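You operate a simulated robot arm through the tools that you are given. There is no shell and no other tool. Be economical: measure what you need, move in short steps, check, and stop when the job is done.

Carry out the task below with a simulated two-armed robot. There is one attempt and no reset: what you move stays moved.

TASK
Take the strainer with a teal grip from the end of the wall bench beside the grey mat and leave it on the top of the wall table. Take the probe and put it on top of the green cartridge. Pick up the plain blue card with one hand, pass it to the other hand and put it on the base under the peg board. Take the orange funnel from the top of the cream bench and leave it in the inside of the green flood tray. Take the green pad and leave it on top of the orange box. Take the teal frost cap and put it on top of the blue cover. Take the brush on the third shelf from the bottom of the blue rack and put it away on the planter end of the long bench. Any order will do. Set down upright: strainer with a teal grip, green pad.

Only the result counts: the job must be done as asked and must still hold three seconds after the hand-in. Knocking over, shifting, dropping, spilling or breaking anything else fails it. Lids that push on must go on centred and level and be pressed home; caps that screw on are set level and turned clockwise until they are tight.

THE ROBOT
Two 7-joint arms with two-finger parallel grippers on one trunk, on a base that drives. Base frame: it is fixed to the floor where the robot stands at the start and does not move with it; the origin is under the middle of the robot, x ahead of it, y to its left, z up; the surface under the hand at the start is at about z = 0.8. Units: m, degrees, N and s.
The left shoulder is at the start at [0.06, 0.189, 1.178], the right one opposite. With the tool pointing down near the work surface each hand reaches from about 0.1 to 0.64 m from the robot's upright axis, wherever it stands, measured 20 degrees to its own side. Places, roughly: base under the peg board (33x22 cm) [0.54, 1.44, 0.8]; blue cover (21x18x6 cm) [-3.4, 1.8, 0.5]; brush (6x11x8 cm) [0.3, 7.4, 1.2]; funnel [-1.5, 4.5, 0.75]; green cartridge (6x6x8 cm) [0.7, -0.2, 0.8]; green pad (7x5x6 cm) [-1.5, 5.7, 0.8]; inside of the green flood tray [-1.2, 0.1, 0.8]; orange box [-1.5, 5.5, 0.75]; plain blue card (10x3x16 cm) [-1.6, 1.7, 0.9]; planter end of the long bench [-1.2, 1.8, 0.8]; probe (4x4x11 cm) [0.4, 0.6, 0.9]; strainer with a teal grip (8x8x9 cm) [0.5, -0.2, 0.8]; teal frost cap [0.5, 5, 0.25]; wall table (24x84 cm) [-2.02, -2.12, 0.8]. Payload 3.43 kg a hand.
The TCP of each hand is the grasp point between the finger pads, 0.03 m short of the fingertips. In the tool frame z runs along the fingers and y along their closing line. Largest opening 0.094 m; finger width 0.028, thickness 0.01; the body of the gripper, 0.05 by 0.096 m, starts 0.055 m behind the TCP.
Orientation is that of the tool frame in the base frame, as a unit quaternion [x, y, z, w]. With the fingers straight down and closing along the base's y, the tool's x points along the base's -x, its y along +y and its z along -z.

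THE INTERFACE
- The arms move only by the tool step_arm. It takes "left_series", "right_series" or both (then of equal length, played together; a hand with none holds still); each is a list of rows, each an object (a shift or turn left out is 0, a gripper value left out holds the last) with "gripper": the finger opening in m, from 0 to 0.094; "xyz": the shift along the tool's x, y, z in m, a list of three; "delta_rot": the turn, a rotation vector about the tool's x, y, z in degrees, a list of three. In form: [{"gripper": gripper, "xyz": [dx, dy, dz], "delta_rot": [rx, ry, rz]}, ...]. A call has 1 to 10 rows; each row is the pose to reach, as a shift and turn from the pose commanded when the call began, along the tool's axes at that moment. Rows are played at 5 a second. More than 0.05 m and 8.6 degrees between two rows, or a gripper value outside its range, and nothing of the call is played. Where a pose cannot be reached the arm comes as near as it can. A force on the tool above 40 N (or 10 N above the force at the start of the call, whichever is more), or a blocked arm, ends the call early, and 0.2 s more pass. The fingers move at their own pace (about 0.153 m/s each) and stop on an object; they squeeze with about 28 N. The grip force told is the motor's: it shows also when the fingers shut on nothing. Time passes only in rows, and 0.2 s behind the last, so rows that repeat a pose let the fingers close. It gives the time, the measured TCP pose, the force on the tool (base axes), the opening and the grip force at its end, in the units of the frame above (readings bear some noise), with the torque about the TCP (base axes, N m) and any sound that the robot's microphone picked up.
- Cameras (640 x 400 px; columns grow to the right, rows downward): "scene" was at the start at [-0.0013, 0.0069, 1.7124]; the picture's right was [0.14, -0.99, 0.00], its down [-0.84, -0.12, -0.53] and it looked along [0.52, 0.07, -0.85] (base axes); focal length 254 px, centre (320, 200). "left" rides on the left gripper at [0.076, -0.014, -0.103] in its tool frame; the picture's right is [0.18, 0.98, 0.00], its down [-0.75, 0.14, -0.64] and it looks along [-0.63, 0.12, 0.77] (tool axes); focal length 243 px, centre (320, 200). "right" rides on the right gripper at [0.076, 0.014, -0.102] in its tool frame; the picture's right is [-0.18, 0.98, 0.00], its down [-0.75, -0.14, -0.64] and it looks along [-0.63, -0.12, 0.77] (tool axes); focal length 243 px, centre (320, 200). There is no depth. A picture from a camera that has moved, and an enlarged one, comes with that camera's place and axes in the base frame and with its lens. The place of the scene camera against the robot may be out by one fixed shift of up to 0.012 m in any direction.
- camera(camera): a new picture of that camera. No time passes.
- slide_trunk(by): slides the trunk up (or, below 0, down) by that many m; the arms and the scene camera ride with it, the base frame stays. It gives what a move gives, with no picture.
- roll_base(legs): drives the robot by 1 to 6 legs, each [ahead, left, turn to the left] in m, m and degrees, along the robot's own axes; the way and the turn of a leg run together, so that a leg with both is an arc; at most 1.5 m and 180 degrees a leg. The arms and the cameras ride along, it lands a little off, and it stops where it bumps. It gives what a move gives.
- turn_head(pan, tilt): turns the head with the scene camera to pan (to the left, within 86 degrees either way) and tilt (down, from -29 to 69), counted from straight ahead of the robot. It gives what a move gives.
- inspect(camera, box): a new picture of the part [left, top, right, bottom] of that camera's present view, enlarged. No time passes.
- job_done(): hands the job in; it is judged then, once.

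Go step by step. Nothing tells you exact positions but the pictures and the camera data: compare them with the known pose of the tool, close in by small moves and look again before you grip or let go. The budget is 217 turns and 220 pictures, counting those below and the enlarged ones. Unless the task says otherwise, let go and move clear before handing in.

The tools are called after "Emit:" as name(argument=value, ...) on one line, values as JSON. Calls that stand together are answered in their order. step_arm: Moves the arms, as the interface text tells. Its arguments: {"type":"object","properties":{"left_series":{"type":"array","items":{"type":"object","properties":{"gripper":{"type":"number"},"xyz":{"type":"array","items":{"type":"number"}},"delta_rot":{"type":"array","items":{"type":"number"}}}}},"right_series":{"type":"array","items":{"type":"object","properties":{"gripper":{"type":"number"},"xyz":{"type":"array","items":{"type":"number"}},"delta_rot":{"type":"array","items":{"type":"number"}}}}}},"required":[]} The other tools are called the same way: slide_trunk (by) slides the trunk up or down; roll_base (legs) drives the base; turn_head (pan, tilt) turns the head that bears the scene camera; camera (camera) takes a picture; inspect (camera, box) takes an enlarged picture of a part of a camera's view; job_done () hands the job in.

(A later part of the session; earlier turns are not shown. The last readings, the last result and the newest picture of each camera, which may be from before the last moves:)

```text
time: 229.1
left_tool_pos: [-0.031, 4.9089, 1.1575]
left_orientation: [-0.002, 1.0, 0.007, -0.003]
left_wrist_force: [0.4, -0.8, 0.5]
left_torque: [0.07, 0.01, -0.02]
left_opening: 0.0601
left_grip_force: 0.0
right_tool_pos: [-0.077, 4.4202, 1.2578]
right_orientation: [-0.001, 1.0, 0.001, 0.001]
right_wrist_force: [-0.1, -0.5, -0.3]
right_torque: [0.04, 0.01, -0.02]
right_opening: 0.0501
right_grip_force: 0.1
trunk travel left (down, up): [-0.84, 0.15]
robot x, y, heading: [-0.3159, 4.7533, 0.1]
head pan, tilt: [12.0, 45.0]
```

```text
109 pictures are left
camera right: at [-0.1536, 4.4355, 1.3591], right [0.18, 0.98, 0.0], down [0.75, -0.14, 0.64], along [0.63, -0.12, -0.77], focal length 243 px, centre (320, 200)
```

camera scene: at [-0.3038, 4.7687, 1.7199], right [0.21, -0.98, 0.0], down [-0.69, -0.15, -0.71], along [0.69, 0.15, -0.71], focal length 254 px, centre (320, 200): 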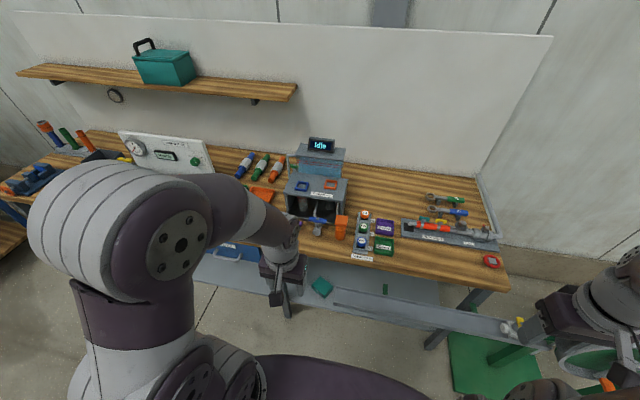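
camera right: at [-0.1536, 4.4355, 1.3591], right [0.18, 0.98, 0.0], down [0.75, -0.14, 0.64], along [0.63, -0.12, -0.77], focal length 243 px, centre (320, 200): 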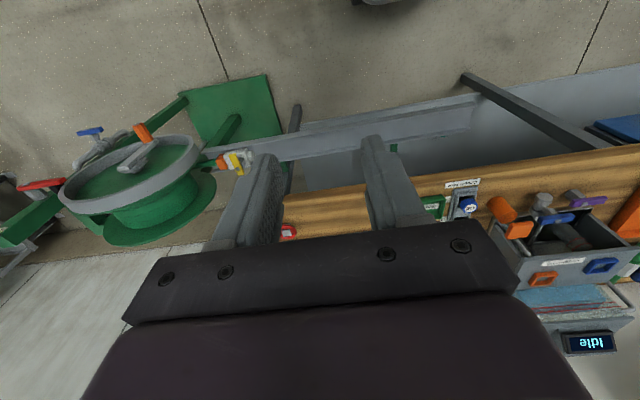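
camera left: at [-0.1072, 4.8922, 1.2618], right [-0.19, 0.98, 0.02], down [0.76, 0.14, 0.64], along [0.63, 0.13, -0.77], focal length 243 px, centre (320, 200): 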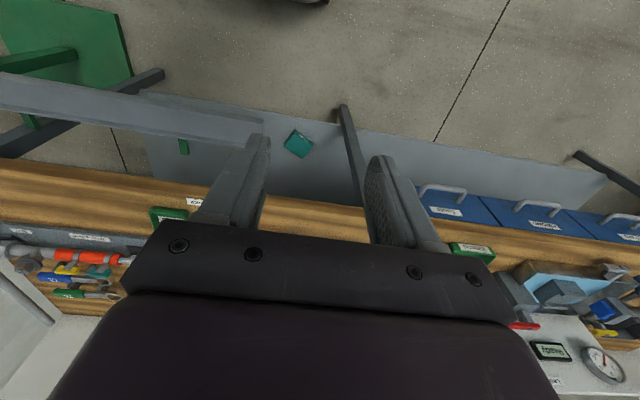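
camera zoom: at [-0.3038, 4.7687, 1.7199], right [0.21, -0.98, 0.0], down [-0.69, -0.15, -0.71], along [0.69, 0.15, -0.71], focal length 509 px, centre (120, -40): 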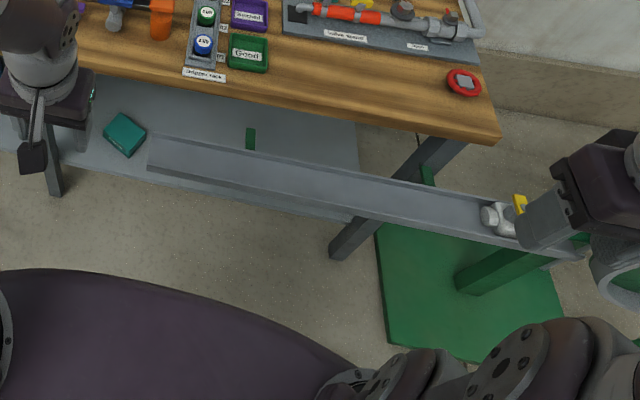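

Emit:
inspect(camera="left", box=[260, 110, 360, 180])

```text
5.71 times, centred on (310, 145) of left
camera zoom: at [-0.1072, 4.8922, 1.2618], right [-0.19, 0.98, 0.02], down [0.76, 0.14, 0.64], along [0.63, 0.13, -0.77], focal length 1386 px, centre (377, 514)
```

zoom: 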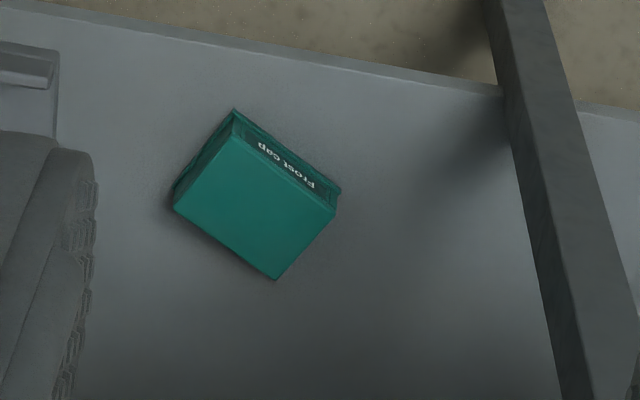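

The cap's top is about 8.3 × 10 cm, so I must grip across the 8.3 cm side: tool down, yawed +63°. A rail at (x 0.145, y < 4.81, z 0.7) must be avoided, so I tuck the right arm and yaw the left hand first.

Emit:
step_arm(left_series=[{"delta_rot": [0, 0, -8], "gripper": 0.094}, {"delta_rot": [0, 0, -16]}, {"delta_rot": [0, 0, -24]}, {"delta_rot": [0, 0, -32]}, {"delta_rot": [0, 0, -40]}, {"delta_rot": [0, 0, -48]}, {"delta_rot": [0, 0, -56]}, {"delta_rot": [0, 0, -62]}], right_series=[{"xyz": [0.02, 0.01, -0.01]}, {"xyz": [0.04, 0.02, -0.02]}, {"xyz": [0.06, 0.03, -0.03]}, {"xyz": [0.08, 0.04, -0.04]}, {"xyz": [0.1, 0.05, -0.05]}, {"xyz": [0.12, 0.06, -0.06]}, {"xyz": [0.13, 0.06, -0.07]}, {"xyz": [0.13, 0.06, -0.08]}])

Emit:
roll_base(legs=[[0, 0.12, 0], [0.165, 0, 0]])

Emit:
camera(camera="scene")

Emit:
camera(camera="left")

```text
time: 230.9
left_tool_pos: [-0.0307, 4.9092, 1.1594]
left_orientation: [-0.518, 0.855, 0.007, 0.001]
left_wrist_force: [-0.2, 0.6, 0.3]
left_torque: [0.0, 0.03, 0.02]
left_opening: 0.094
left_grip_force: 0.0
right_tool_pos: [-0.1394, 4.3902, 1.255]
right_orientation: [-0.001, 1.0, 0.001, 0.001]
right_wrist_force: [0.5, -0.1, 0.1]
right_torque: [0.02, -0.01, 0.0]
right_opening: 0.0501
right_grip_force: 0.1
right hand out of reach, approached as far as the arm can: row 1, 2, 3, 4, 5, 6, 7, 8
trunk travel left (down, up): [-0.84, 0.15]
robot x, y, heading: [-0.3146, 4.756, 0.2]
head pan, tilt: [12.0, 45.0]
```

```text
time: 233.2
left_tool_pos: [0.1298, 5.031, 1.1612]
left_orientation: [-0.519, 0.855, 0.007, 0.003]
left_wrist_force: [-0.8, 0.7, -0.1]
left_torque: [0.01, -0.01, 0.0]
left_opening: 0.0941
left_grip_force: 0.0
right_tool_pos: [0.0221, 4.5103, 1.2551]
right_orientation: [-0.003, 1.0, 0.001, 0.003]
right_wrist_force: [0.7, 0.8, 0.4]
right_torque: [0.01, 0.0, 0.0]
right_opening: 0.05
right_grip_force: 0.1
trunk travel left (down, up): [-0.84, 0.15]
robot x, y, heading: [-0.1511, 4.8742, 0.3]
head pan, tilt: [12.0, 45.0]
```

```text
107 pictures are left
camera scene: at [-0.1435, 4.8888, 1.7199], right [0.21, -0.98, 0.0], down [-0.69, -0.15, -0.71], along [0.69, 0.15, -0.71], focal length 254 px, centre (320, 200)
```

scene: 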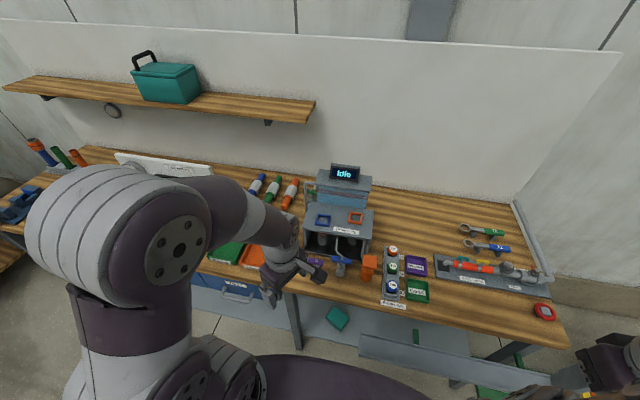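

```text
106 pictures are left
camera left: at [0.1074, 4.9536, 1.2617], right [-0.96, 0.29, 0.01], down [0.22, 0.72, 0.65], along [0.18, 0.63, -0.76], focal length 243 px, centre (320, 200)
```

left: 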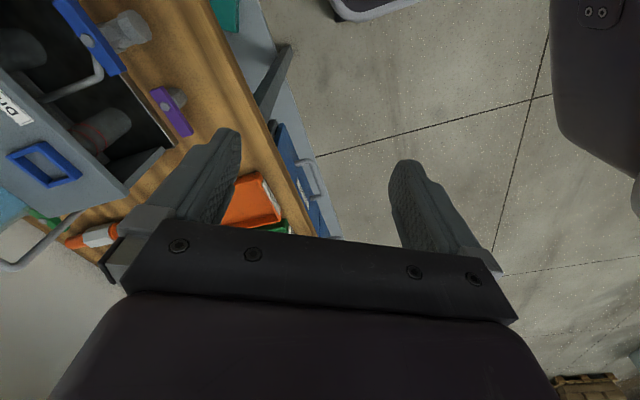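

Rail's near edge is x ≈ 0.117 at z 0.69; my right hand stays clear at x ≤ 0.07. I lower the trunk 0.4 m and look.

Emit:
slide_trunk(by=-0.4)

Emit:
camera(camera="scene")

Emit:
camera(camera="left")

```text
time: 237.0
left_tool_pos: [0.1333, 5.0309, 0.7591]
left_orientation: [-0.519, 0.855, 0.007, 0.002]
left_wrist_force: [0.9, 0.7, 0.0]
left_torque: [-0.02, 0.03, 0.0]
left_opening: 0.094
left_grip_force: 0.1
right_tool_pos: [0.0251, 4.5102, 0.8553]
right_orientation: [-0.003, 1.0, 0.001, 0.001]
right_wrist_force: [-0.2, 0.2, -0.4]
right_torque: [0.01, 0.02, -0.02]
right_opening: 0.0502
right_grip_force: 0.1
trunk travel left (down, up): [-0.44, 0.55]
robot x, y, heading: [-0.1534, 4.877, 0.4]
head pan, tilt: [12.0, 45.0]
```

```text
105 pictures are left
camera scene: at [-0.1404, 4.8897, 1.3199], right [0.21, -0.98, 0.0], down [-0.69, -0.15, -0.71], along [0.69, 0.15, -0.71], focal length 254 px, centre (320, 200)
```

scene: 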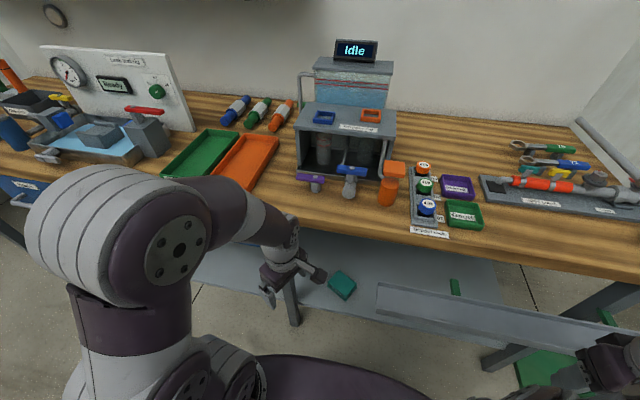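

```text
104 pictures are left
camera left: at [0.1097, 4.9543, 0.8612], right [-0.96, 0.29, 0.01], down [0.23, 0.72, 0.65], along [0.18, 0.62, -0.76], focal length 243 px, centre (320, 200)
```

left: 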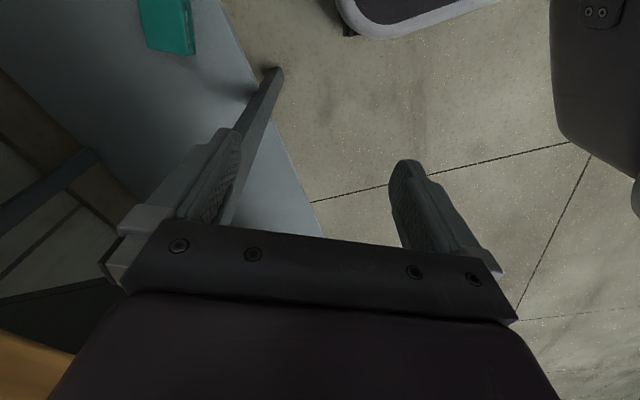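

Clear. I lower the trunk another 0.14 m, then the left hand by 0.22 m, and look at the cap.

Emit:
slide_trunk(by=-0.14)

Emit:
step_arm(left_series=[{"xyz": [0, 0, 0.04]}, {"xyz": [0, 0, 0.08]}, {"xyz": [0, 0, 0.12]}, {"xyz": [0, 0, 0.16]}, {"xyz": [0, 0, 0.2]}, {"xyz": [0, 0, 0.22]}])

Emit:
camera(camera="left")

Emit:
camera(camera="scene")

```text
time: 238.7
left_tool_pos: [0.132, 5.0297, 0.619]
left_orientation: [-0.519, 0.855, 0.008, 0.001]
left_wrist_force: [0.5, 1.0, 0.0]
left_torque: [0.02, -0.02, -0.04]
left_opening: 0.094
left_grip_force: 0.1
right_tool_pos: [0.0249, 4.511, 0.7154]
right_orientation: [-0.004, 1.0, 0.001, 0.002]
right_wrist_force: [-0.4, -0.2, -0.2]
right_torque: [0.02, 0.03, -0.02]
right_opening: 0.05
right_grip_force: 0.2
trunk travel left (down, up): [-0.3, 0.69]
robot x, y, heading: [-0.1499, 4.8741, 0.2]
head pan, tilt: [12.0, 45.0]
```

```text
time: 240.1
left_tool_pos: [0.13, 5.0341, 0.4008]
left_orientation: [-0.519, 0.855, 0.007, 0.002]
left_wrist_force: [0.2, 0.0, -0.2]
left_torque: [0.01, -0.04, 0.04]
left_opening: 0.0939
left_grip_force: 0.0
right_tool_pos: [0.0253, 4.51, 0.7161]
right_orientation: [-0.003, 1.0, 0.001, 0.002]
right_wrist_force: [-0.2, -0.1, 0.6]
right_torque: [-0.01, 0.01, 0.01]
right_opening: 0.0503
right_grip_force: 0.1
trunk travel left (down, up): [-0.3, 0.69]
robot x, y, heading: [-0.1469, 4.8726, 0.3]
head pan, tilt: [12.0, 45.0]
```

```text
103 pictures are left
camera left: at [0.1081, 4.9574, 0.5023], right [-0.96, 0.29, 0.01], down [0.23, 0.72, 0.65], along [0.18, 0.62, -0.76], focal length 243 px, centre (320, 200)
```

left: 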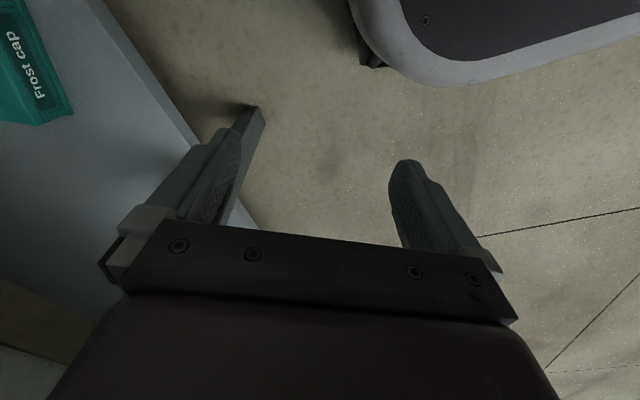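

```text
102 pictures are left
camera scene: at [-0.1403, 4.8897, 1.1799], right [0.21, -0.98, 0.0], down [-0.69, -0.15, -0.71], along [0.69, 0.15, -0.71], focal length 254 px, centre (320, 200)
```

scene: 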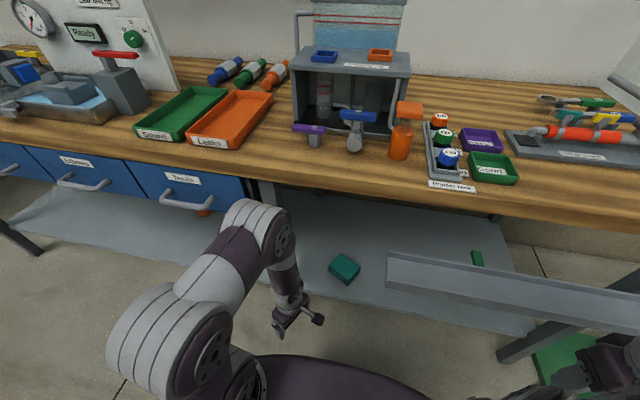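

Next I drop the trunk 8 cm more so elbow and wrist pass under the tabletop, then move the hand forward toward the cap, stopping short.

Emit:
slide_trunk(by=-0.07)

Emit:
step_arm(left_series=[{"xyz": [0.022, -0.035, 0]}, {"xyz": [0.044, -0.07, 0]}, {"xyz": [0.066, -0.105, 0]}, {"xyz": [0.08, -0.13, 0]}])

Emit:
camera(camera="left")

Emit:
camera(camera="scene")

```text
time: 241.2
left_tool_pos: [0.1304, 5.0321, 0.3306]
left_orientation: [-0.519, 0.855, 0.008, 0.002]
left_wrist_force: [-0.6, -0.4, 1.0]
left_torque: [0.01, -0.02, 0.01]
left_opening: 0.0939
left_grip_force: 0.1
right_tool_pos: [0.0247, 4.511, 0.6456]
right_orientation: [-0.003, 1.0, 0.001, 0.002]
right_wrist_force: [-0.1, -0.3, -0.4]
right_torque: [-0.02, -0.04, 0.03]
right_opening: 0.05
right_grip_force: 0.1
trunk travel left (down, up): [-0.23, 0.76]
robot x, y, heading: [-0.1528, 4.8759, 0.5]
head pan, tilt: [12.0, 45.0]
```

```text
time: 242.2
left_tool_pos: [0.2077, 4.9027, 0.33]
left_orientation: [-0.519, 0.855, 0.007, 0.002]
left_wrist_force: [0.6, -0.3, 0.8]
left_torque: [0.0, 0.01, -0.02]
left_opening: 0.0939
left_grip_force: 0.0
right_tool_pos: [0.0246, 4.5096, 0.6467]
right_orientation: [-0.002, 1.0, 0.001, 0.002]
right_wrist_force: [0.1, 0.0, 0.3]
right_torque: [0.04, 0.04, -0.02]
right_opening: 0.0499
right_grip_force: 0.1
trunk travel left (down, up): [-0.23, 0.76]
robot x, y, heading: [-0.1518, 4.8736, 0.3]
head pan, tilt: [12.0, 45.0]
```

```text
101 pictures are left
camera left: at [0.1855, 4.8265, 0.4309], right [-0.96, 0.29, 0.01], down [0.23, 0.72, 0.65], along [0.18, 0.62, -0.76], focal length 243 px, centre (320, 200)
```

left: 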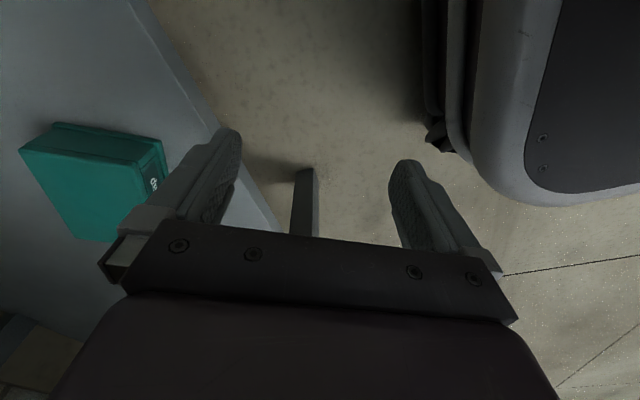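

```text
100 pictures are left
camera scene: at [-0.1403, 4.8896, 1.1098], right [0.21, -0.98, 0.0], down [-0.69, -0.15, -0.71], along [0.69, 0.15, -0.71], focal length 254 px, centre (320, 200)
```

scene: 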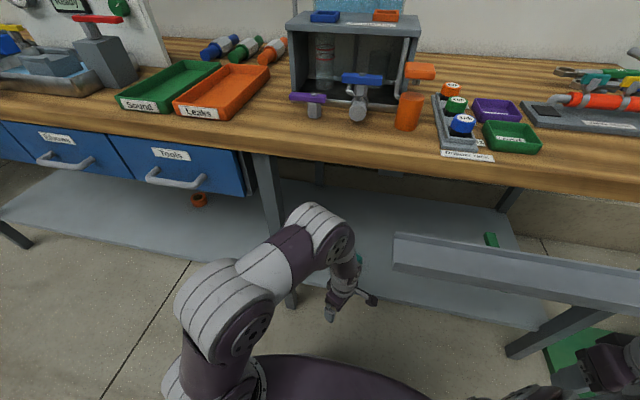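

The cap's faces agree with centre (0.412, 4.906), top z ≈ 0.27. To keep the elbow below the tabletop I drop the trunk 0.1 m while raising the hand 0.1 m.

Emit:
step_arm(left_series=[{"xyz": [0, 0, -0.03]}, {"xyz": [0, 0, -0.06]}, {"xyz": [0, 0, -0.1]}])

Emit:
slide_trunk(by=-0.1)

Emit:
step_arm(left_series=[{"xyz": [-0.02, -0.036, 0]}, {"xyz": [-0.039, -0.072, 0]}, {"xyz": [-0.058, -0.108, 0]}])

Emit:
camera(camera="left")

Emit:
camera(camera="scene")

```text
time: 243.0
left_tool_pos: [0.2096, 4.9025, 0.4295]
left_orientation: [-0.519, 0.855, 0.008, 0.001]
left_wrist_force: [-0.3, 0.6, 0.8]
left_torque: [0.03, 0.01, -0.04]
left_opening: 0.0941
left_grip_force: 0.0
right_tool_pos: [0.0249, 4.5118, 0.6464]
right_orientation: [-0.003, 1.0, 0.001, 0.002]
right_wrist_force: [-1.1, -0.7, -0.8]
right_torque: [0.0, -0.01, 0.02]
right_opening: 0.0498
right_grip_force: 0.0
trunk travel left (down, up): [-0.23, 0.76]
robot x, y, heading: [-0.1486, 4.8782, 0.1]
head pan, tilt: [12.0, 45.0]
```

```text
time: 244.3
left_tool_pos: [0.2097, 4.9033, 0.3301]
left_orientation: [-0.518, 0.855, 0.006, 0.002]
left_wrist_force: [0.0, -0.2, 1.2]
left_torque: [-0.02, 0.0, 0.03]
left_opening: 0.0941
left_grip_force: 0.1
right_tool_pos: [0.0242, 4.5095, 0.5457]
right_orientation: [-0.003, 1.0, 0.001, 0.001]
right_wrist_force: [-0.1, 0.3, 0.2]
right_torque: [0.02, -0.02, 0.01]
right_opening: 0.0499
right_grip_force: 0.0
trunk travel left (down, up): [-0.13, 0.86]
robot x, y, heading: [-0.1526, 4.8755, 0.5]
head pan, tilt: [12.0, 45.0]
```

```text
time: 245.1
left_tool_pos: [0.3326, 4.9056, 0.3298]
left_orientation: [-0.518, 0.855, 0.007, 0.002]
left_wrist_force: [-0.3, -0.1, -0.8]
left_torque: [-0.04, 0.01, 0.01]
left_opening: 0.0939
left_grip_force: 0.0
right_tool_pos: [0.0249, 4.5107, 0.5445]
right_orientation: [-0.002, 1.0, 0.001, 0.002]
right_wrist_force: [-1.4, 0.5, -0.2]
right_torque: [0.01, -0.03, 0.02]
right_opening: 0.0498
right_grip_force: 0.1
trunk travel left (down, up): [-0.13, 0.86]
robot x, y, heading: [-0.1511, 4.8778, 0.3]
head pan, tilt: [12.0, 45.0]
```

```text
99 pictures are left
camera left: at [0.31, 4.8305, 0.4316], right [-0.96, 0.29, 0.01], down [0.23, 0.72, 0.65], along [0.18, 0.62, -0.76], focal length 243 px, centre (320, 200)
```

left: 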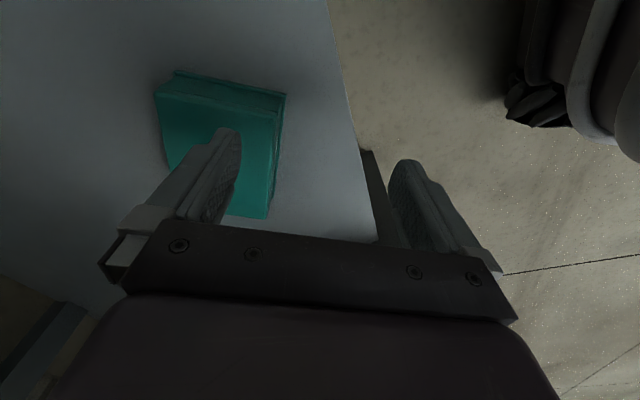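

```text
98 pictures are left
camera scene: at [-0.1404, 4.8897, 1.0099], right [0.21, -0.98, 0.0], down [-0.69, -0.15, -0.71], along [0.69, 0.15, -0.71], focal length 254 px, centre (320, 200)
```

scene: 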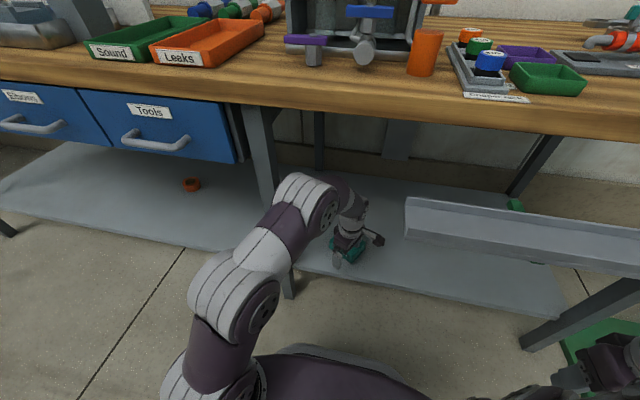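

The cap measures ~7.2 cm across, centre (0.4125, 4.908). I move over it and check.

Emit:
step_arm(left_series=[{"xyz": [-0.013, -0.024, 0]}, {"xyz": [-0.026, -0.048, 0]}, {"xyz": [-0.039, -0.07, 0]}, {"xyz": [-0.039, -0.07, 0]}])

Emit:
camera(camera="left")

```text
time: 246.1
left_tool_pos: [0.4122, 4.9059, 0.3298]
left_orientation: [-0.518, 0.855, 0.007, 0.002]
left_wrist_force: [0.4, 0.6, 0.3]
left_torque: [0.0, 0.02, 0.01]
left_opening: 0.094
left_grip_force: 0.1
right_tool_pos: [0.0247, 4.5118, 0.5457]
right_orientation: [-0.003, 1.0, 0.0, 0.002]
right_wrist_force: [-0.1, 0.2, -0.5]
right_torque: [-0.02, 0.02, -0.02]
right_opening: 0.0502
right_grip_force: 0.0
trunk travel left (down, up): [-0.13, 0.86]
robot x, y, heading: [-0.1495, 4.8718, 0.2]
head pan, tilt: [12.0, 45.0]
```

```text
97 pictures are left
camera left: at [0.3913, 4.8314, 0.4309], right [-0.96, 0.29, 0.01], down [0.23, 0.72, 0.65], along [0.18, 0.62, -0.76], focal length 243 px, centre (320, 200)
```

left: 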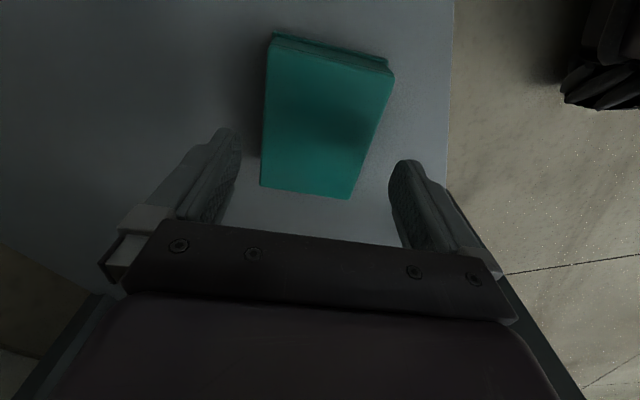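

Centred between the fingers. I descend to just above the shelf.

Emit:
step_arm(left_series=[{"xyz": [0.01, 0, 0.015]}, {"xyz": [0.01, 0, 0.03]}, {"xyz": [0.01, 0, 0.045]}, {"xyz": [0.01, 0, 0.05]}])

Emit:
camera(camera="left")

```text
time: 247.1
left_tool_pos: [0.4077, 4.897, 0.2783]
left_orientation: [-0.519, 0.855, 0.008, 0.002]
left_wrist_force: [-1.2, 0.1, 0.3]
left_torque: [0.01, 0.02, -0.03]
left_opening: 0.0939
left_grip_force: 0.1
right_tool_pos: [0.0245, 4.5106, 0.5456]
right_orientation: [-0.002, 1.0, 0.001, 0.002]
right_wrist_force: [-0.1, 0.6, 0.1]
right_torque: [-0.01, 0.0, 0.02]
right_opening: 0.05
right_grip_force: 0.0
trunk travel left (down, up): [-0.13, 0.86]
robot x, y, heading: [-0.1548, 4.8762, 0.3]
head pan, tilt: [12.0, 45.0]
```

```text
96 pictures are left
camera left: at [0.3851, 4.8221, 0.3804], right [-0.96, 0.29, 0.01], down [0.23, 0.72, 0.65], along [0.18, 0.62, -0.76], focal length 243 px, centre (320, 200)
```

left: 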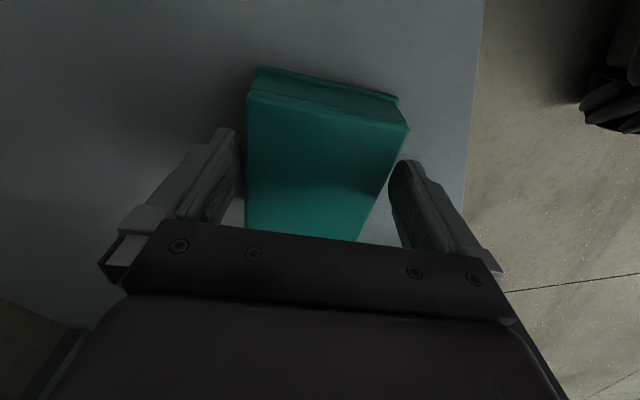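

Aligned, with a 4 mm offset; I correct, go 4 mm lower and close gently.

Emit:
step_arm(left_series=[{"xyz": [0, -0.004, 0]}, {"xyz": [0, -0.004, 0.004]}, {"xyz": [0, -0.004, 0.004], "gripper": 0.06}, {"xyz": [0, -0.004, 0.004], "gripper": 0.06}, {"xyz": [0, -0.004, 0.004], "gripper": 0.0}, {"xyz": [0, -0.004, 0.004]}, {"xyz": [0, -0.004, 0.004]}])

Emit:
camera(camera="left")

```text
time: 248.7
left_tool_pos: [0.4115, 4.897, 0.2737]
left_orientation: [-0.518, 0.855, 0.008, 0.002]
left_wrist_force: [0.7, -0.8, -0.2]
left_torque: [0.04, -0.01, -0.05]
left_opening: 0.0799
left_grip_force: 27.3
right_tool_pos: [0.0236, 4.5118, 0.5457]
right_orientation: [-0.003, 1.0, 0.001, 0.001]
right_wrist_force: [0.6, -0.9, -0.3]
right_torque: [-0.03, 0.05, 0.04]
right_opening: 0.05
right_grip_force: 0.0
trunk travel left (down, up): [-0.13, 0.86]
robot x, y, heading: [-0.1528, 4.8771, 0.4]
head pan, tilt: [12.0, 45.0]
```

```text
95 pictures are left
camera left: at [0.3888, 4.8208, 0.3765], right [-0.96, 0.29, 0.01], down [0.23, 0.72, 0.65], along [0.18, 0.62, -0.76], focal length 243 px, centre (320, 200)
```

left: 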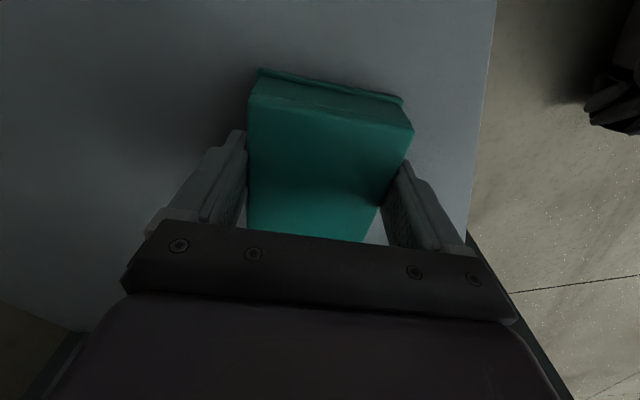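

Gripped at 8 cm. I lift slowly.

Emit:
step_arm(left_series=[{"xyz": [0, 0, -0.008]}, {"xyz": [0, 0, -0.016]}, {"xyz": [0, 0, -0.026]}, {"xyz": [0, 0, -0.038]}, {"xyz": [0, 0, -0.05]}, {"xyz": [0, 0, -0.06]}])

Emit:
camera(camera="left")

```text
time: 250.1
left_tool_pos: [0.4113, 4.8961, 0.3343]
left_orientation: [-0.518, 0.855, 0.007, 0.002]
left_wrist_force: [0.6, -0.3, -1.5]
left_torque: [0.0, 0.0, -0.02]
left_opening: 0.0797
left_grip_force: 28.9
right_tool_pos: [0.0252, 4.5101, 0.545]
right_orientation: [-0.002, 1.0, 0.001, 0.002]
right_wrist_force: [0.0, 0.3, 0.7]
right_torque: [0.0, 0.02, 0.0]
right_opening: 0.0498
right_grip_force: 0.0
trunk travel left (down, up): [-0.13, 0.86]
robot x, y, heading: [-0.1495, 4.8766, 0.4]
head pan, tilt: [12.0, 45.0]
```

```text
94 pictures are left
camera left: at [0.3891, 4.8202, 0.437], right [-0.96, 0.29, 0.01], down [0.23, 0.72, 0.65], along [0.18, 0.62, -0.76], focal length 243 px, centre (320, 200)
```

left: 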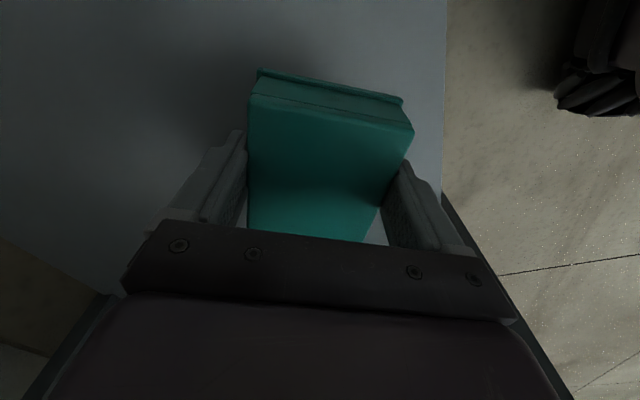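

The cap is held. I pull it straight out by driving the base back 0.45 m, then raise the trunk.

Emit:
roll_base(legs=[[-0.45, 0, 0]])

Emit:
slide_trunk(by=0.4)

Emit:
slide_trunk(by=0.35)

Emit:
turn_head(pan=80, tilt=30)

Emit:
camera(camera="scene")

Emit:
camera(camera="left")

```text
time: 252.8
left_tool_pos: [-0.0378, 4.8929, 0.3335]
left_orientation: [-0.518, 0.856, 0.008, 0.002]
left_wrist_force: [-0.8, 0.0, 0.1]
left_torque: [-0.02, 0.02, 0.0]
left_opening: 0.0796
left_grip_force: 28.1
right_tool_pos: [-0.4256, 4.5093, 0.5448]
right_orientation: [0.0, 1.0, 0.0, 0.001]
right_wrist_force: [-0.7, -0.4, 0.7]
right_torque: [0.02, -0.01, 0.01]
right_opening: 0.0503
right_grip_force: 0.1
trunk travel left (down, up): [-0.13, 0.86]
robot x, y, heading: [-0.6001, 4.8722, 0.2]
head pan, tilt: [12.0, 45.0]
```

```text
time: 256.7
left_tool_pos: [-0.038, 4.8925, 0.7338]
left_orientation: [-0.517, 0.856, 0.008, 0.002]
left_wrist_force: [-0.7, 0.5, 0.2]
left_torque: [0.01, 0.0, 0.0]
left_opening: 0.0795
left_grip_force: 28.0
right_tool_pos: [-0.4263, 4.5086, 0.9458]
right_orientation: [-0.001, 1.0, 0.001, 0.001]
right_wrist_force: [0.9, -0.3, -0.2]
right_torque: [0.01, -0.02, 0.01]
right_opening: 0.05
right_grip_force: 0.1
trunk travel left (down, up): [-0.53, 0.46]
robot x, y, heading: [-0.6038, 4.8756, -0.0]
head pan, tilt: [12.0, 45.0]
```

```text
time: 260.1
left_tool_pos: [-0.0377, 4.8928, 1.0832]
left_orientation: [-0.517, 0.856, 0.007, 0.002]
left_wrist_force: [1.8, -0.1, 0.0]
left_torque: [0.0, 0.06, 0.01]
left_opening: 0.0794
left_grip_force: 27.9
right_tool_pos: [-0.4252, 4.5093, 1.2961]
right_orientation: [-0.001, 1.0, 0.001, 0.001]
right_wrist_force: [-0.1, 0.7, 0.5]
right_torque: [0.01, -0.01, 0.01]
right_opening: 0.0498
right_grip_force: 0.0
trunk travel left (down, up): [-0.88, 0.11]
robot x, y, heading: [-0.5979, 4.8715, 0.3]
head pan, tilt: [12.0, 45.0]
```

```text
time: 261.5
left_tool_pos: [-0.038, 4.8929, 1.0853]
left_orientation: [-0.517, 0.856, 0.008, 0.002]
left_wrist_force: [0.2, -0.2, -1.1]
left_torque: [-0.01, 0.04, 0.04]
left_opening: 0.0795
left_grip_force: 27.9
right_tool_pos: [-0.4256, 4.5103, 1.2959]
right_orientation: [-0.001, 1.0, 0.0, 0.002]
right_wrist_force: [-0.2, 0.5, 0.5]
right_torque: [-0.02, 0.02, 0.02]
right_opening: 0.0498
right_grip_force: 0.1
trunk travel left (down, up): [-0.88, 0.11]
robot x, y, heading: [-0.6005, 4.8711, 0.2]
head pan, tilt: [80.0, 30.0]
```

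```text
93 pictures are left
camera scene: at [-0.6529, 4.9604, 1.7825], right [0.98, -0.17, 0.0], down [-0.09, -0.49, -0.87], along [0.15, 0.85, -0.5], focal length 254 px, centre (320, 200)
```

scene: 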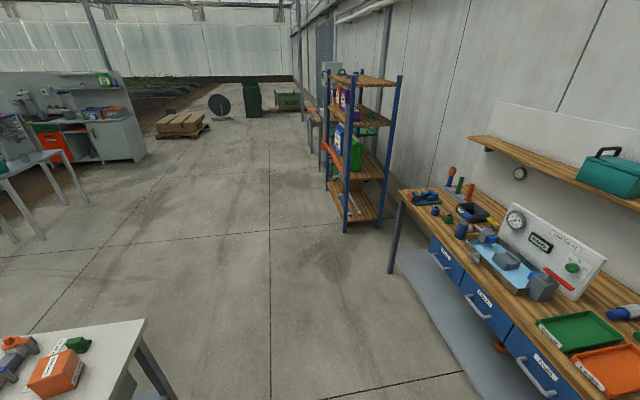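

```text
92 pictures are left
camera left: at [-0.0599, 4.817, 1.1868], right [-0.96, 0.29, 0.01], down [0.23, 0.72, 0.65], along [0.19, 0.62, -0.76], focal length 243 px, centre (320, 200)
```

left: 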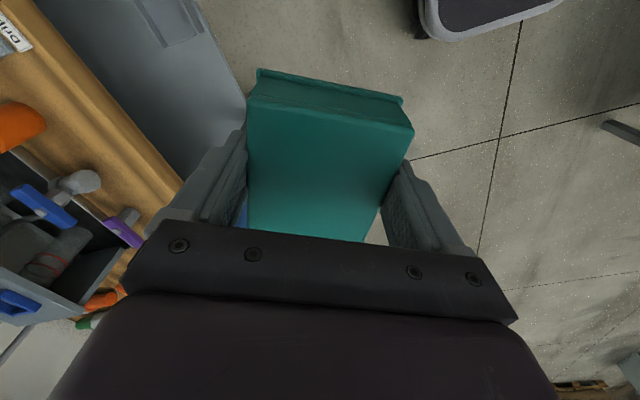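

The cap is safe in the left hand. I turn to face the cream bench (heading 180°) and strafe to y ≈ 5.5 for the green pad.

Emit:
roll_base(legs=[[0, 0, 180], [0, -0.65, 0]])

Emit:
turn_head(pan=-10, tilt=45)

Emit:
camera(camera="scene")

```text
time: 272.5
left_tool_pos: [-1.1607, 5.512, 1.0848]
left_orientation: [0.857, 0.516, -0.002, 0.007]
left_wrist_force: [-0.1, -0.7, -0.7]
left_torque: [0.0, 0.03, 0.0]
left_opening: 0.0796
left_grip_force: 28.0
right_tool_pos: [-0.7729, 5.8952, 1.2965]
right_orientation: [1.0, -0.001, -0.002, 0.0]
right_wrist_force: [0.7, -0.7, 0.4]
right_torque: [0.01, -0.01, -0.01]
right_opening: 0.0501
right_grip_force: 0.0
trunk travel left (down, up): [-0.88, 0.11]
robot x, y, heading: [-0.5996, 5.531, 180.1]
head pan, tilt: [80.0, 30.0]
```

```text
time: 274.1
left_tool_pos: [-1.161, 5.5128, 1.0848]
left_orientation: [0.856, 0.516, -0.002, 0.007]
left_wrist_force: [0.2, 0.4, -1.4]
left_torque: [-0.02, 0.0, 0.0]
left_opening: 0.0795
left_grip_force: 28.7
right_tool_pos: [-0.773, 5.8963, 1.2951]
right_orientation: [1.0, -0.001, -0.002, 0.001]
right_wrist_force: [-0.8, -1.1, -0.5]
right_torque: [0.0, -0.02, 0.02]
right_opening: 0.0499
right_grip_force: 0.1
trunk travel left (down, up): [-0.88, 0.11]
robot x, y, heading: [-0.6013, 5.5286, 180.1]
head pan, tilt: [-10.0, 45.0]
```

```text
91 pictures are left
camera scene: at [-0.629, 5.5416, 1.7599], right [0.17, 0.98, 0.0], down [0.7, -0.12, -0.71], along [-0.7, 0.12, -0.71], focal length 254 px, centre (320, 200)
```

scene: 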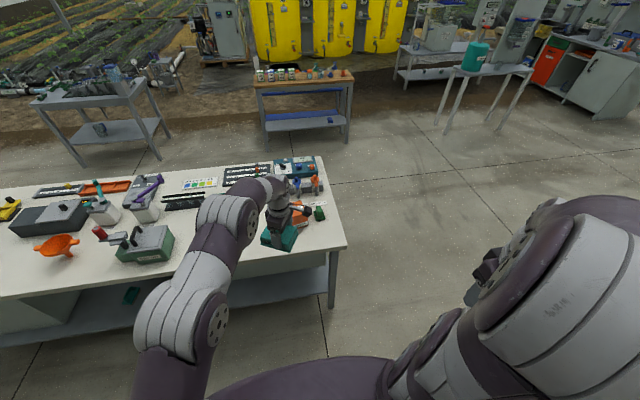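

I tuck the left hand (with cap) back to my left, then drive ahead 0.4 m to the bench.

Emit:
step_arm(left_series=[{"xyz": [-0.018, 0.042, 0]}, {"xyz": [-0.036, 0.084, 0]}, {"xyz": [-0.054, 0.126, 0]}, {"xyz": [-0.072, 0.168, 0]}, {"xyz": [-0.09, 0.21, 0]}, {"xyz": [-0.108, 0.252, 0]}, {"xyz": [-0.126, 0.29, 0]}])

Emit:
roll_base(legs=[[0.4, 0, 0]])

Emit:
camera(camera="scene")

Emit:
camera(camera="right")

```text
time: 275.7
left_tool_pos: [-0.9637, 5.2639, 1.0893]
left_orientation: [0.857, 0.516, -0.002, 0.006]
left_wrist_force: [0.3, -0.1, -0.7]
left_torque: [0.05, -0.03, -0.01]
left_opening: 0.0795
left_grip_force: 28.0
right_tool_pos: [-0.7701, 5.8938, 1.2966]
right_orientation: [1.0, -0.001, -0.001, 0.0]
right_wrist_force: [0.0, -0.2, 0.9]
right_torque: [0.0, 0.0, -0.02]
right_opening: 0.0499
right_grip_force: 0.1
trunk travel left (down, up): [-0.88, 0.11]
robot x, y, heading: [-0.5995, 5.5332, 180.0]
head pan, tilt: [-10.0, 45.0]
```

```text
time: 278.2
left_tool_pos: [-1.3627, 5.2679, 1.0905]
left_orientation: [0.857, 0.514, -0.002, 0.007]
left_wrist_force: [0.2, 0.2, 0.0]
left_torque: [0.04, -0.01, -0.04]
left_opening: 0.0795
left_grip_force: 27.6
right_tool_pos: [-1.1677, 5.8982, 1.2969]
right_orientation: [1.0, -0.003, -0.003, 0.001]
right_wrist_force: [0.5, -0.6, 0.3]
right_torque: [0.0, -0.01, 0.03]
right_opening: 0.0502
right_grip_force: 0.0
trunk travel left (down, up): [-0.88, 0.11]
robot x, y, heading: [-0.9916, 5.5343, 179.5]
head pan, tilt: [-10.0, 45.0]
```

```text
90 pictures are left
camera scene: at [-1.0256, 5.5433, 1.7599], right [0.18, 0.98, 0.0], down [0.7, -0.13, -0.71], along [-0.7, 0.13, -0.71], focal length 254 px, centre (320, 200)
```

scene: 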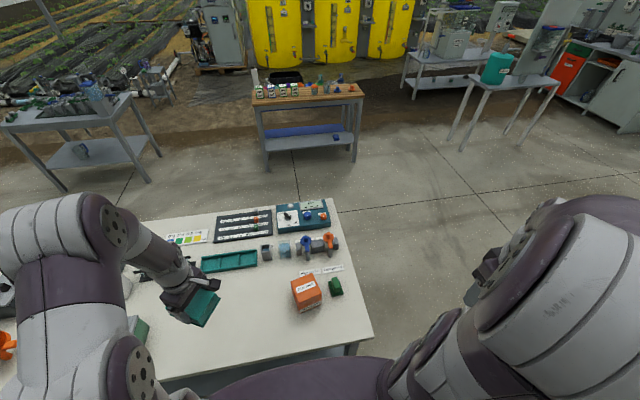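

```text
89 pictures are left
camera right: at [-1.092, 5.8843, 1.3978], right [-0.19, -0.98, 0.0], down [-0.75, 0.15, 0.64], along [-0.63, 0.12, -0.76], focal length 243 px, centre (320, 200)
```

right: 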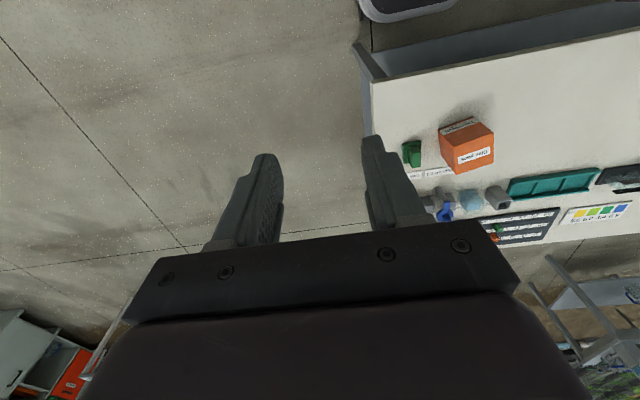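

Emit:
inspect(camera="scene", box=[270, 255, 370, 325])

Emit:
inspect(camera="right", box=[380, 100, 510, 190])

```text
5.71 times, centred on (320, 290) of scene
camera zoom: at [-1.0256, 5.5433, 1.7599], right [0.18, 0.98, 0.0], down [0.7, -0.13, -0.71], along [-0.7, 0.13, -0.71], focal length 1454 px, centre (320, -314)
```

zoom: 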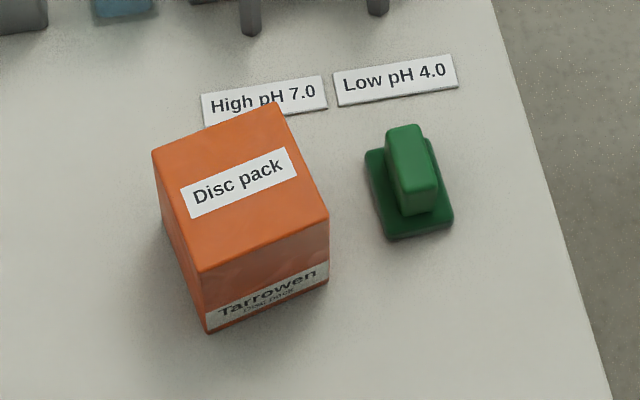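

```text
4.44 times, centred on (445, 145) of right
camera zoom: at [-1.092, 5.8843, 1.3978], right [-0.19, -0.98, 0.0], down [-0.75, 0.15, 0.64], along [-0.63, 0.12, -0.76], focal length 1078 px, centre (-236, 444)
```

zoom: 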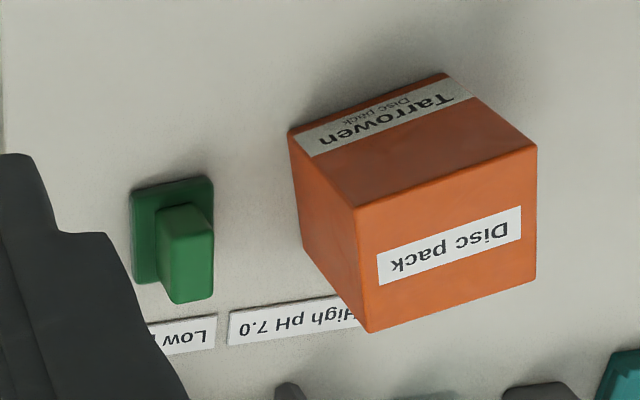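

The pad (base plate with a handle fin along x) is at about (−1.485, 5.692), fin top ≈ 0.83–0.85; the orange "Disc pack" box top is at (−1.455, 5.572, 0.88). I bring the right hand above the pad.

Emit:
step_arm(right_series=[{"xyz": [-0.035, 0.022, 0.02]}, {"xyz": [-0.07, 0.044, 0.04]}, {"xyz": [-0.105, 0.067, 0.06]}, {"xyz": [-0.14, 0.09, 0.08]}, {"xyz": [-0.175, 0.113, 0.1]}, {"xyz": [-0.21, 0.136, 0.12]}, {"xyz": [-0.245, 0.16, 0.14]}, {"xyz": [-0.28, 0.183, 0.16]}, {"xyz": [-0.315, 0.206, 0.18]}, {"xyz": [-0.317, 0.206, 0.22]}])

Emit:
step_arm(right_series=[{"xyz": [0, 0, 0.04]}, {"xyz": [0, 0, 0.08]}, {"xyz": [0, 0, 0.12]}])

Emit:
camera(camera="right")

```text
time: 280.4
left_tool_pos: [-1.3649, 5.2689, 1.0907]
left_orientation: [0.857, 0.515, -0.002, 0.007]
left_wrist_force: [-0.2, -0.7, -0.9]
left_torque: [-0.01, 0.0, -0.03]
left_opening: 0.0795
left_grip_force: 27.6
right_tool_pos: [-1.4887, 5.6928, 1.0765]
right_orientation: [1.0, -0.003, -0.002, 0.001]
right_wrist_force: [-0.2, 1.2, -0.5]
right_torque: [0.01, -0.04, -0.01]
right_opening: 0.0498
right_grip_force: 0.1
trunk travel left (down, up): [-0.88, 0.11]
robot x, y, heading: [-0.9956, 5.5321, 179.8]
head pan, tilt: [-10.0, 45.0]
```

```text
time: 281.2
left_tool_pos: [-1.3643, 5.2674, 1.0904]
left_orientation: [0.858, 0.514, -0.002, 0.007]
left_wrist_force: [-0.1, 0.7, -1.1]
left_torque: [0.03, 0.01, 0.02]
left_opening: 0.0793
left_grip_force: 28.1
right_tool_pos: [-1.4872, 5.694, 0.9586]
right_orientation: [1.0, -0.003, -0.002, 0.001]
right_wrist_force: [0.0, -0.1, 0.2]
right_torque: [0.0, 0.02, 0.02]
right_opening: 0.0501
right_grip_force: 0.0
trunk travel left (down, up): [-0.88, 0.11]
robot x, y, heading: [-0.9999, 5.5334, 179.6]
head pan, tilt: [-10.0, 45.0]
```

```text
86 pictures are left
camera right: at [-1.4127, 5.6803, 1.0598], right [-0.19, -0.98, 0.0], down [-0.75, 0.15, 0.64], along [-0.63, 0.12, -0.77], focal length 243 px, centre (320, 200)
```

right: 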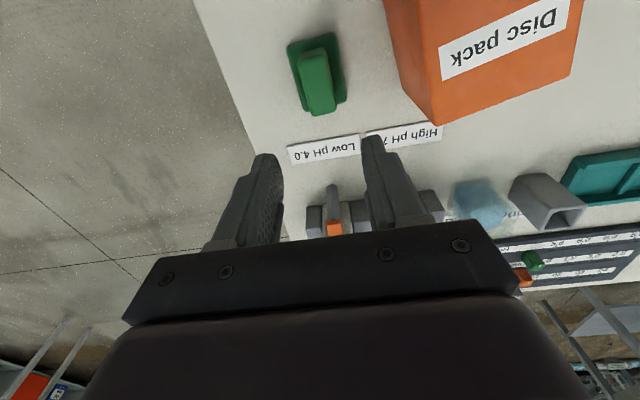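

Emit:
step_arm(right_series=[{"xyz": [0.012, 0.003, 0.03]}, {"xyz": [0.012, 0.003, 0.06]}, {"xyz": [0.012, 0.003, 0.09]}, {"xyz": [0.012, 0.003, 0.1]}])

Emit:
camera(camera="right")

```text
time: 282.2
left_tool_pos: [-1.3638, 5.2687, 1.0904]
left_orientation: [0.857, 0.515, -0.002, 0.007]
left_wrist_force: [-0.3, -0.2, -1.0]
left_torque: [0.0, -0.02, 0.06]
left_opening: 0.0794
left_grip_force: 28.1
right_tool_pos: [-1.4745, 5.6924, 0.8579]
right_orientation: [1.0, -0.003, -0.002, 0.0]
right_wrist_force: [1.0, 0.4, 0.4]
right_torque: [0.04, -0.01, -0.01]
right_opening: 0.0499
right_grip_force: 0.0
trunk travel left (down, up): [-0.88, 0.11]
robot x, y, heading: [-0.9958, 5.5351, 179.6]
head pan, tilt: [-10.0, 45.0]
```

```text
85 pictures are left
camera right: at [-1.3995, 5.6774, 0.9587], right [-0.19, -0.98, 0.0], down [-0.75, 0.15, 0.64], along [-0.63, 0.12, -0.77], focal length 243 px, centre (320, 200)
```

right: 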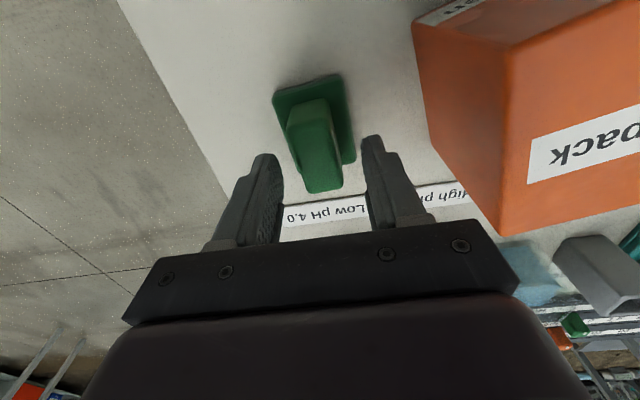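

Emit:
step_arm(right_series=[{"xyz": [0.005, -0.002, 0.008]}, {"xyz": [0.005, -0.002, 0.014]}, {"xyz": [0.005, -0.002, 0.02]}, {"xyz": [0.005, -0.002, 0.02]}])

Emit:
inspect(camera="right", box=[230, 70, 410, 220])

```text
time: 283.2
left_tool_pos: [-1.3639, 5.2684, 1.0915]
left_orientation: [0.857, 0.515, -0.002, 0.008]
left_wrist_force: [0.1, -0.1, -1.5]
left_torque: [0.02, -0.03, 0.01]
left_opening: 0.0794
left_grip_force: 28.1
right_tool_pos: [-1.4712, 5.6922, 0.8376]
right_orientation: [1.0, -0.003, -0.002, 0.001]
right_wrist_force: [0.4, 0.1, -0.8]
right_torque: [0.0, 0.01, -0.01]
right_opening: 0.05
right_grip_force: 0.1
trunk travel left (down, up): [-0.88, 0.11]
robot x, y, heading: [-1.0007, 5.5334, 180.0]
head pan, tilt: [-10.0, 45.0]
```

```text
2.67 times, centred on (320, 145) of right
camera zoom: at [-1.3949, 5.6788, 0.9382], right [-0.19, -0.98, 0.0], down [-0.75, 0.15, 0.64], along [-0.63, 0.12, -0.76], focal length 647 px, centre (320, 347)
```

zoom: 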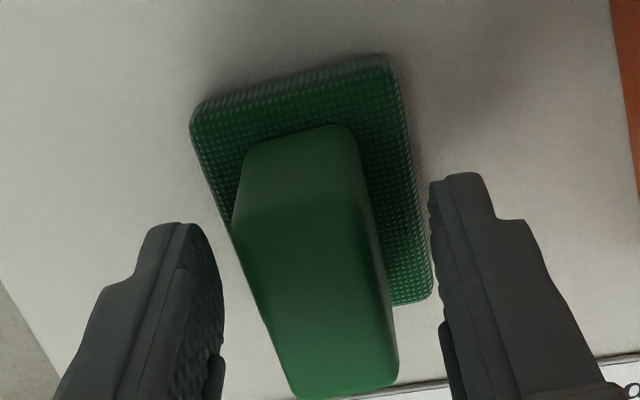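

Emit:
step_arm(right_series=[{"xyz": [0, -0.001, 0.004]}, {"xyz": [0, -0.001, 0.008]}, {"xyz": [0, -0.001, 0.012]}, {"xyz": [0, -0.001, 0.012]}])

Emit:
inspect(camera="right", box=[230, 70, 410, 220])

```text
time: 284.2
left_tool_pos: [-1.3626, 5.2688, 1.0899]
left_orientation: [0.857, 0.515, -0.002, 0.007]
left_wrist_force: [0.5, 0.6, -0.6]
left_torque: [0.0, -0.01, 0.01]
left_opening: 0.0793
left_grip_force: 28.4
right_tool_pos: [-1.4714, 5.6927, 0.8255]
right_orientation: [1.0, -0.003, -0.002, 0.001]
right_wrist_force: [0.3, 3.5, 10.7]
right_torque: [0.17, -0.06, 0.01]
right_opening: 0.0501
right_grip_force: 0.2
trunk travel left (down, up): [-0.88, 0.11]
robot x, y, heading: [-0.9994, 5.5345, 179.5]
head pan, tilt: [-10.0, 45.0]
```

```text
2.67 times, centred on (320, 145) of right
camera zoom: at [-1.3954, 5.6793, 0.9275], right [-0.19, -0.98, 0.0], down [-0.75, 0.15, 0.65], along [-0.63, 0.12, -0.76], focal length 647 px, centre (320, 347)
```

zoom: 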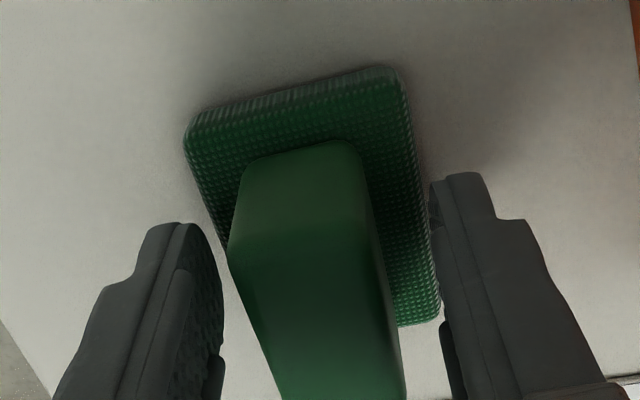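

Touching the pad's base plate at tip z ≈ 0.796. I rise 2 mm, close and lift.

Emit:
step_arm(right_series=[{"xyz": [0, 0, -0.003]}, {"xyz": [0, 0, -0.003], "gripper": 0.0}, {"xyz": [0, 0, -0.003]}, {"xyz": [0, 0, -0.003]}, {"xyz": [0, 0, -0.01]}, {"xyz": [0, 0, -0.025]}, {"xyz": [0, 0, -0.045]}, {"xyz": [0, 0, -0.07]}, {"xyz": [0, 0, -0.1]}, {"xyz": [0, 0, -0.13]}])

Emit:
camera(camera="right")

```text
time: 286.4
left_tool_pos: [-1.3643, 5.2676, 1.0888]
left_orientation: [0.857, 0.515, -0.002, 0.007]
left_wrist_force: [0.3, 0.0, -0.9]
left_torque: [-0.03, -0.03, -0.01]
left_opening: 0.0795
left_grip_force: 27.5
right_tool_pos: [-1.4703, 5.6944, 0.9556]
right_orientation: [1.0, -0.002, -0.001, 0.0]
right_wrist_force: [0.7, 0.1, -0.1]
right_torque: [0.01, 0.0, 0.01]
right_opening: 0.0299
right_grip_force: 27.9
trunk travel left (down, up): [-0.88, 0.11]
robot x, y, heading: [-0.9964, 5.5298, 179.6]
head pan, tilt: [-10.0, 45.0]
```

```text
82 pictures are left
camera right: at [-1.3955, 5.6805, 1.0572], right [-0.19, -0.98, 0.0], down [-0.75, 0.15, 0.64], along [-0.63, 0.12, -0.77], focal length 243 px, centre (320, 200)
```

right: 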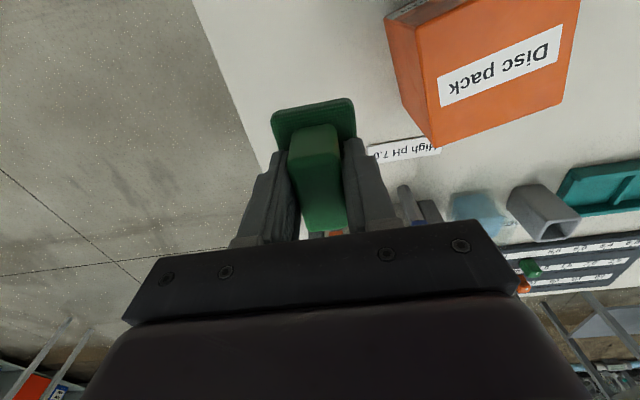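

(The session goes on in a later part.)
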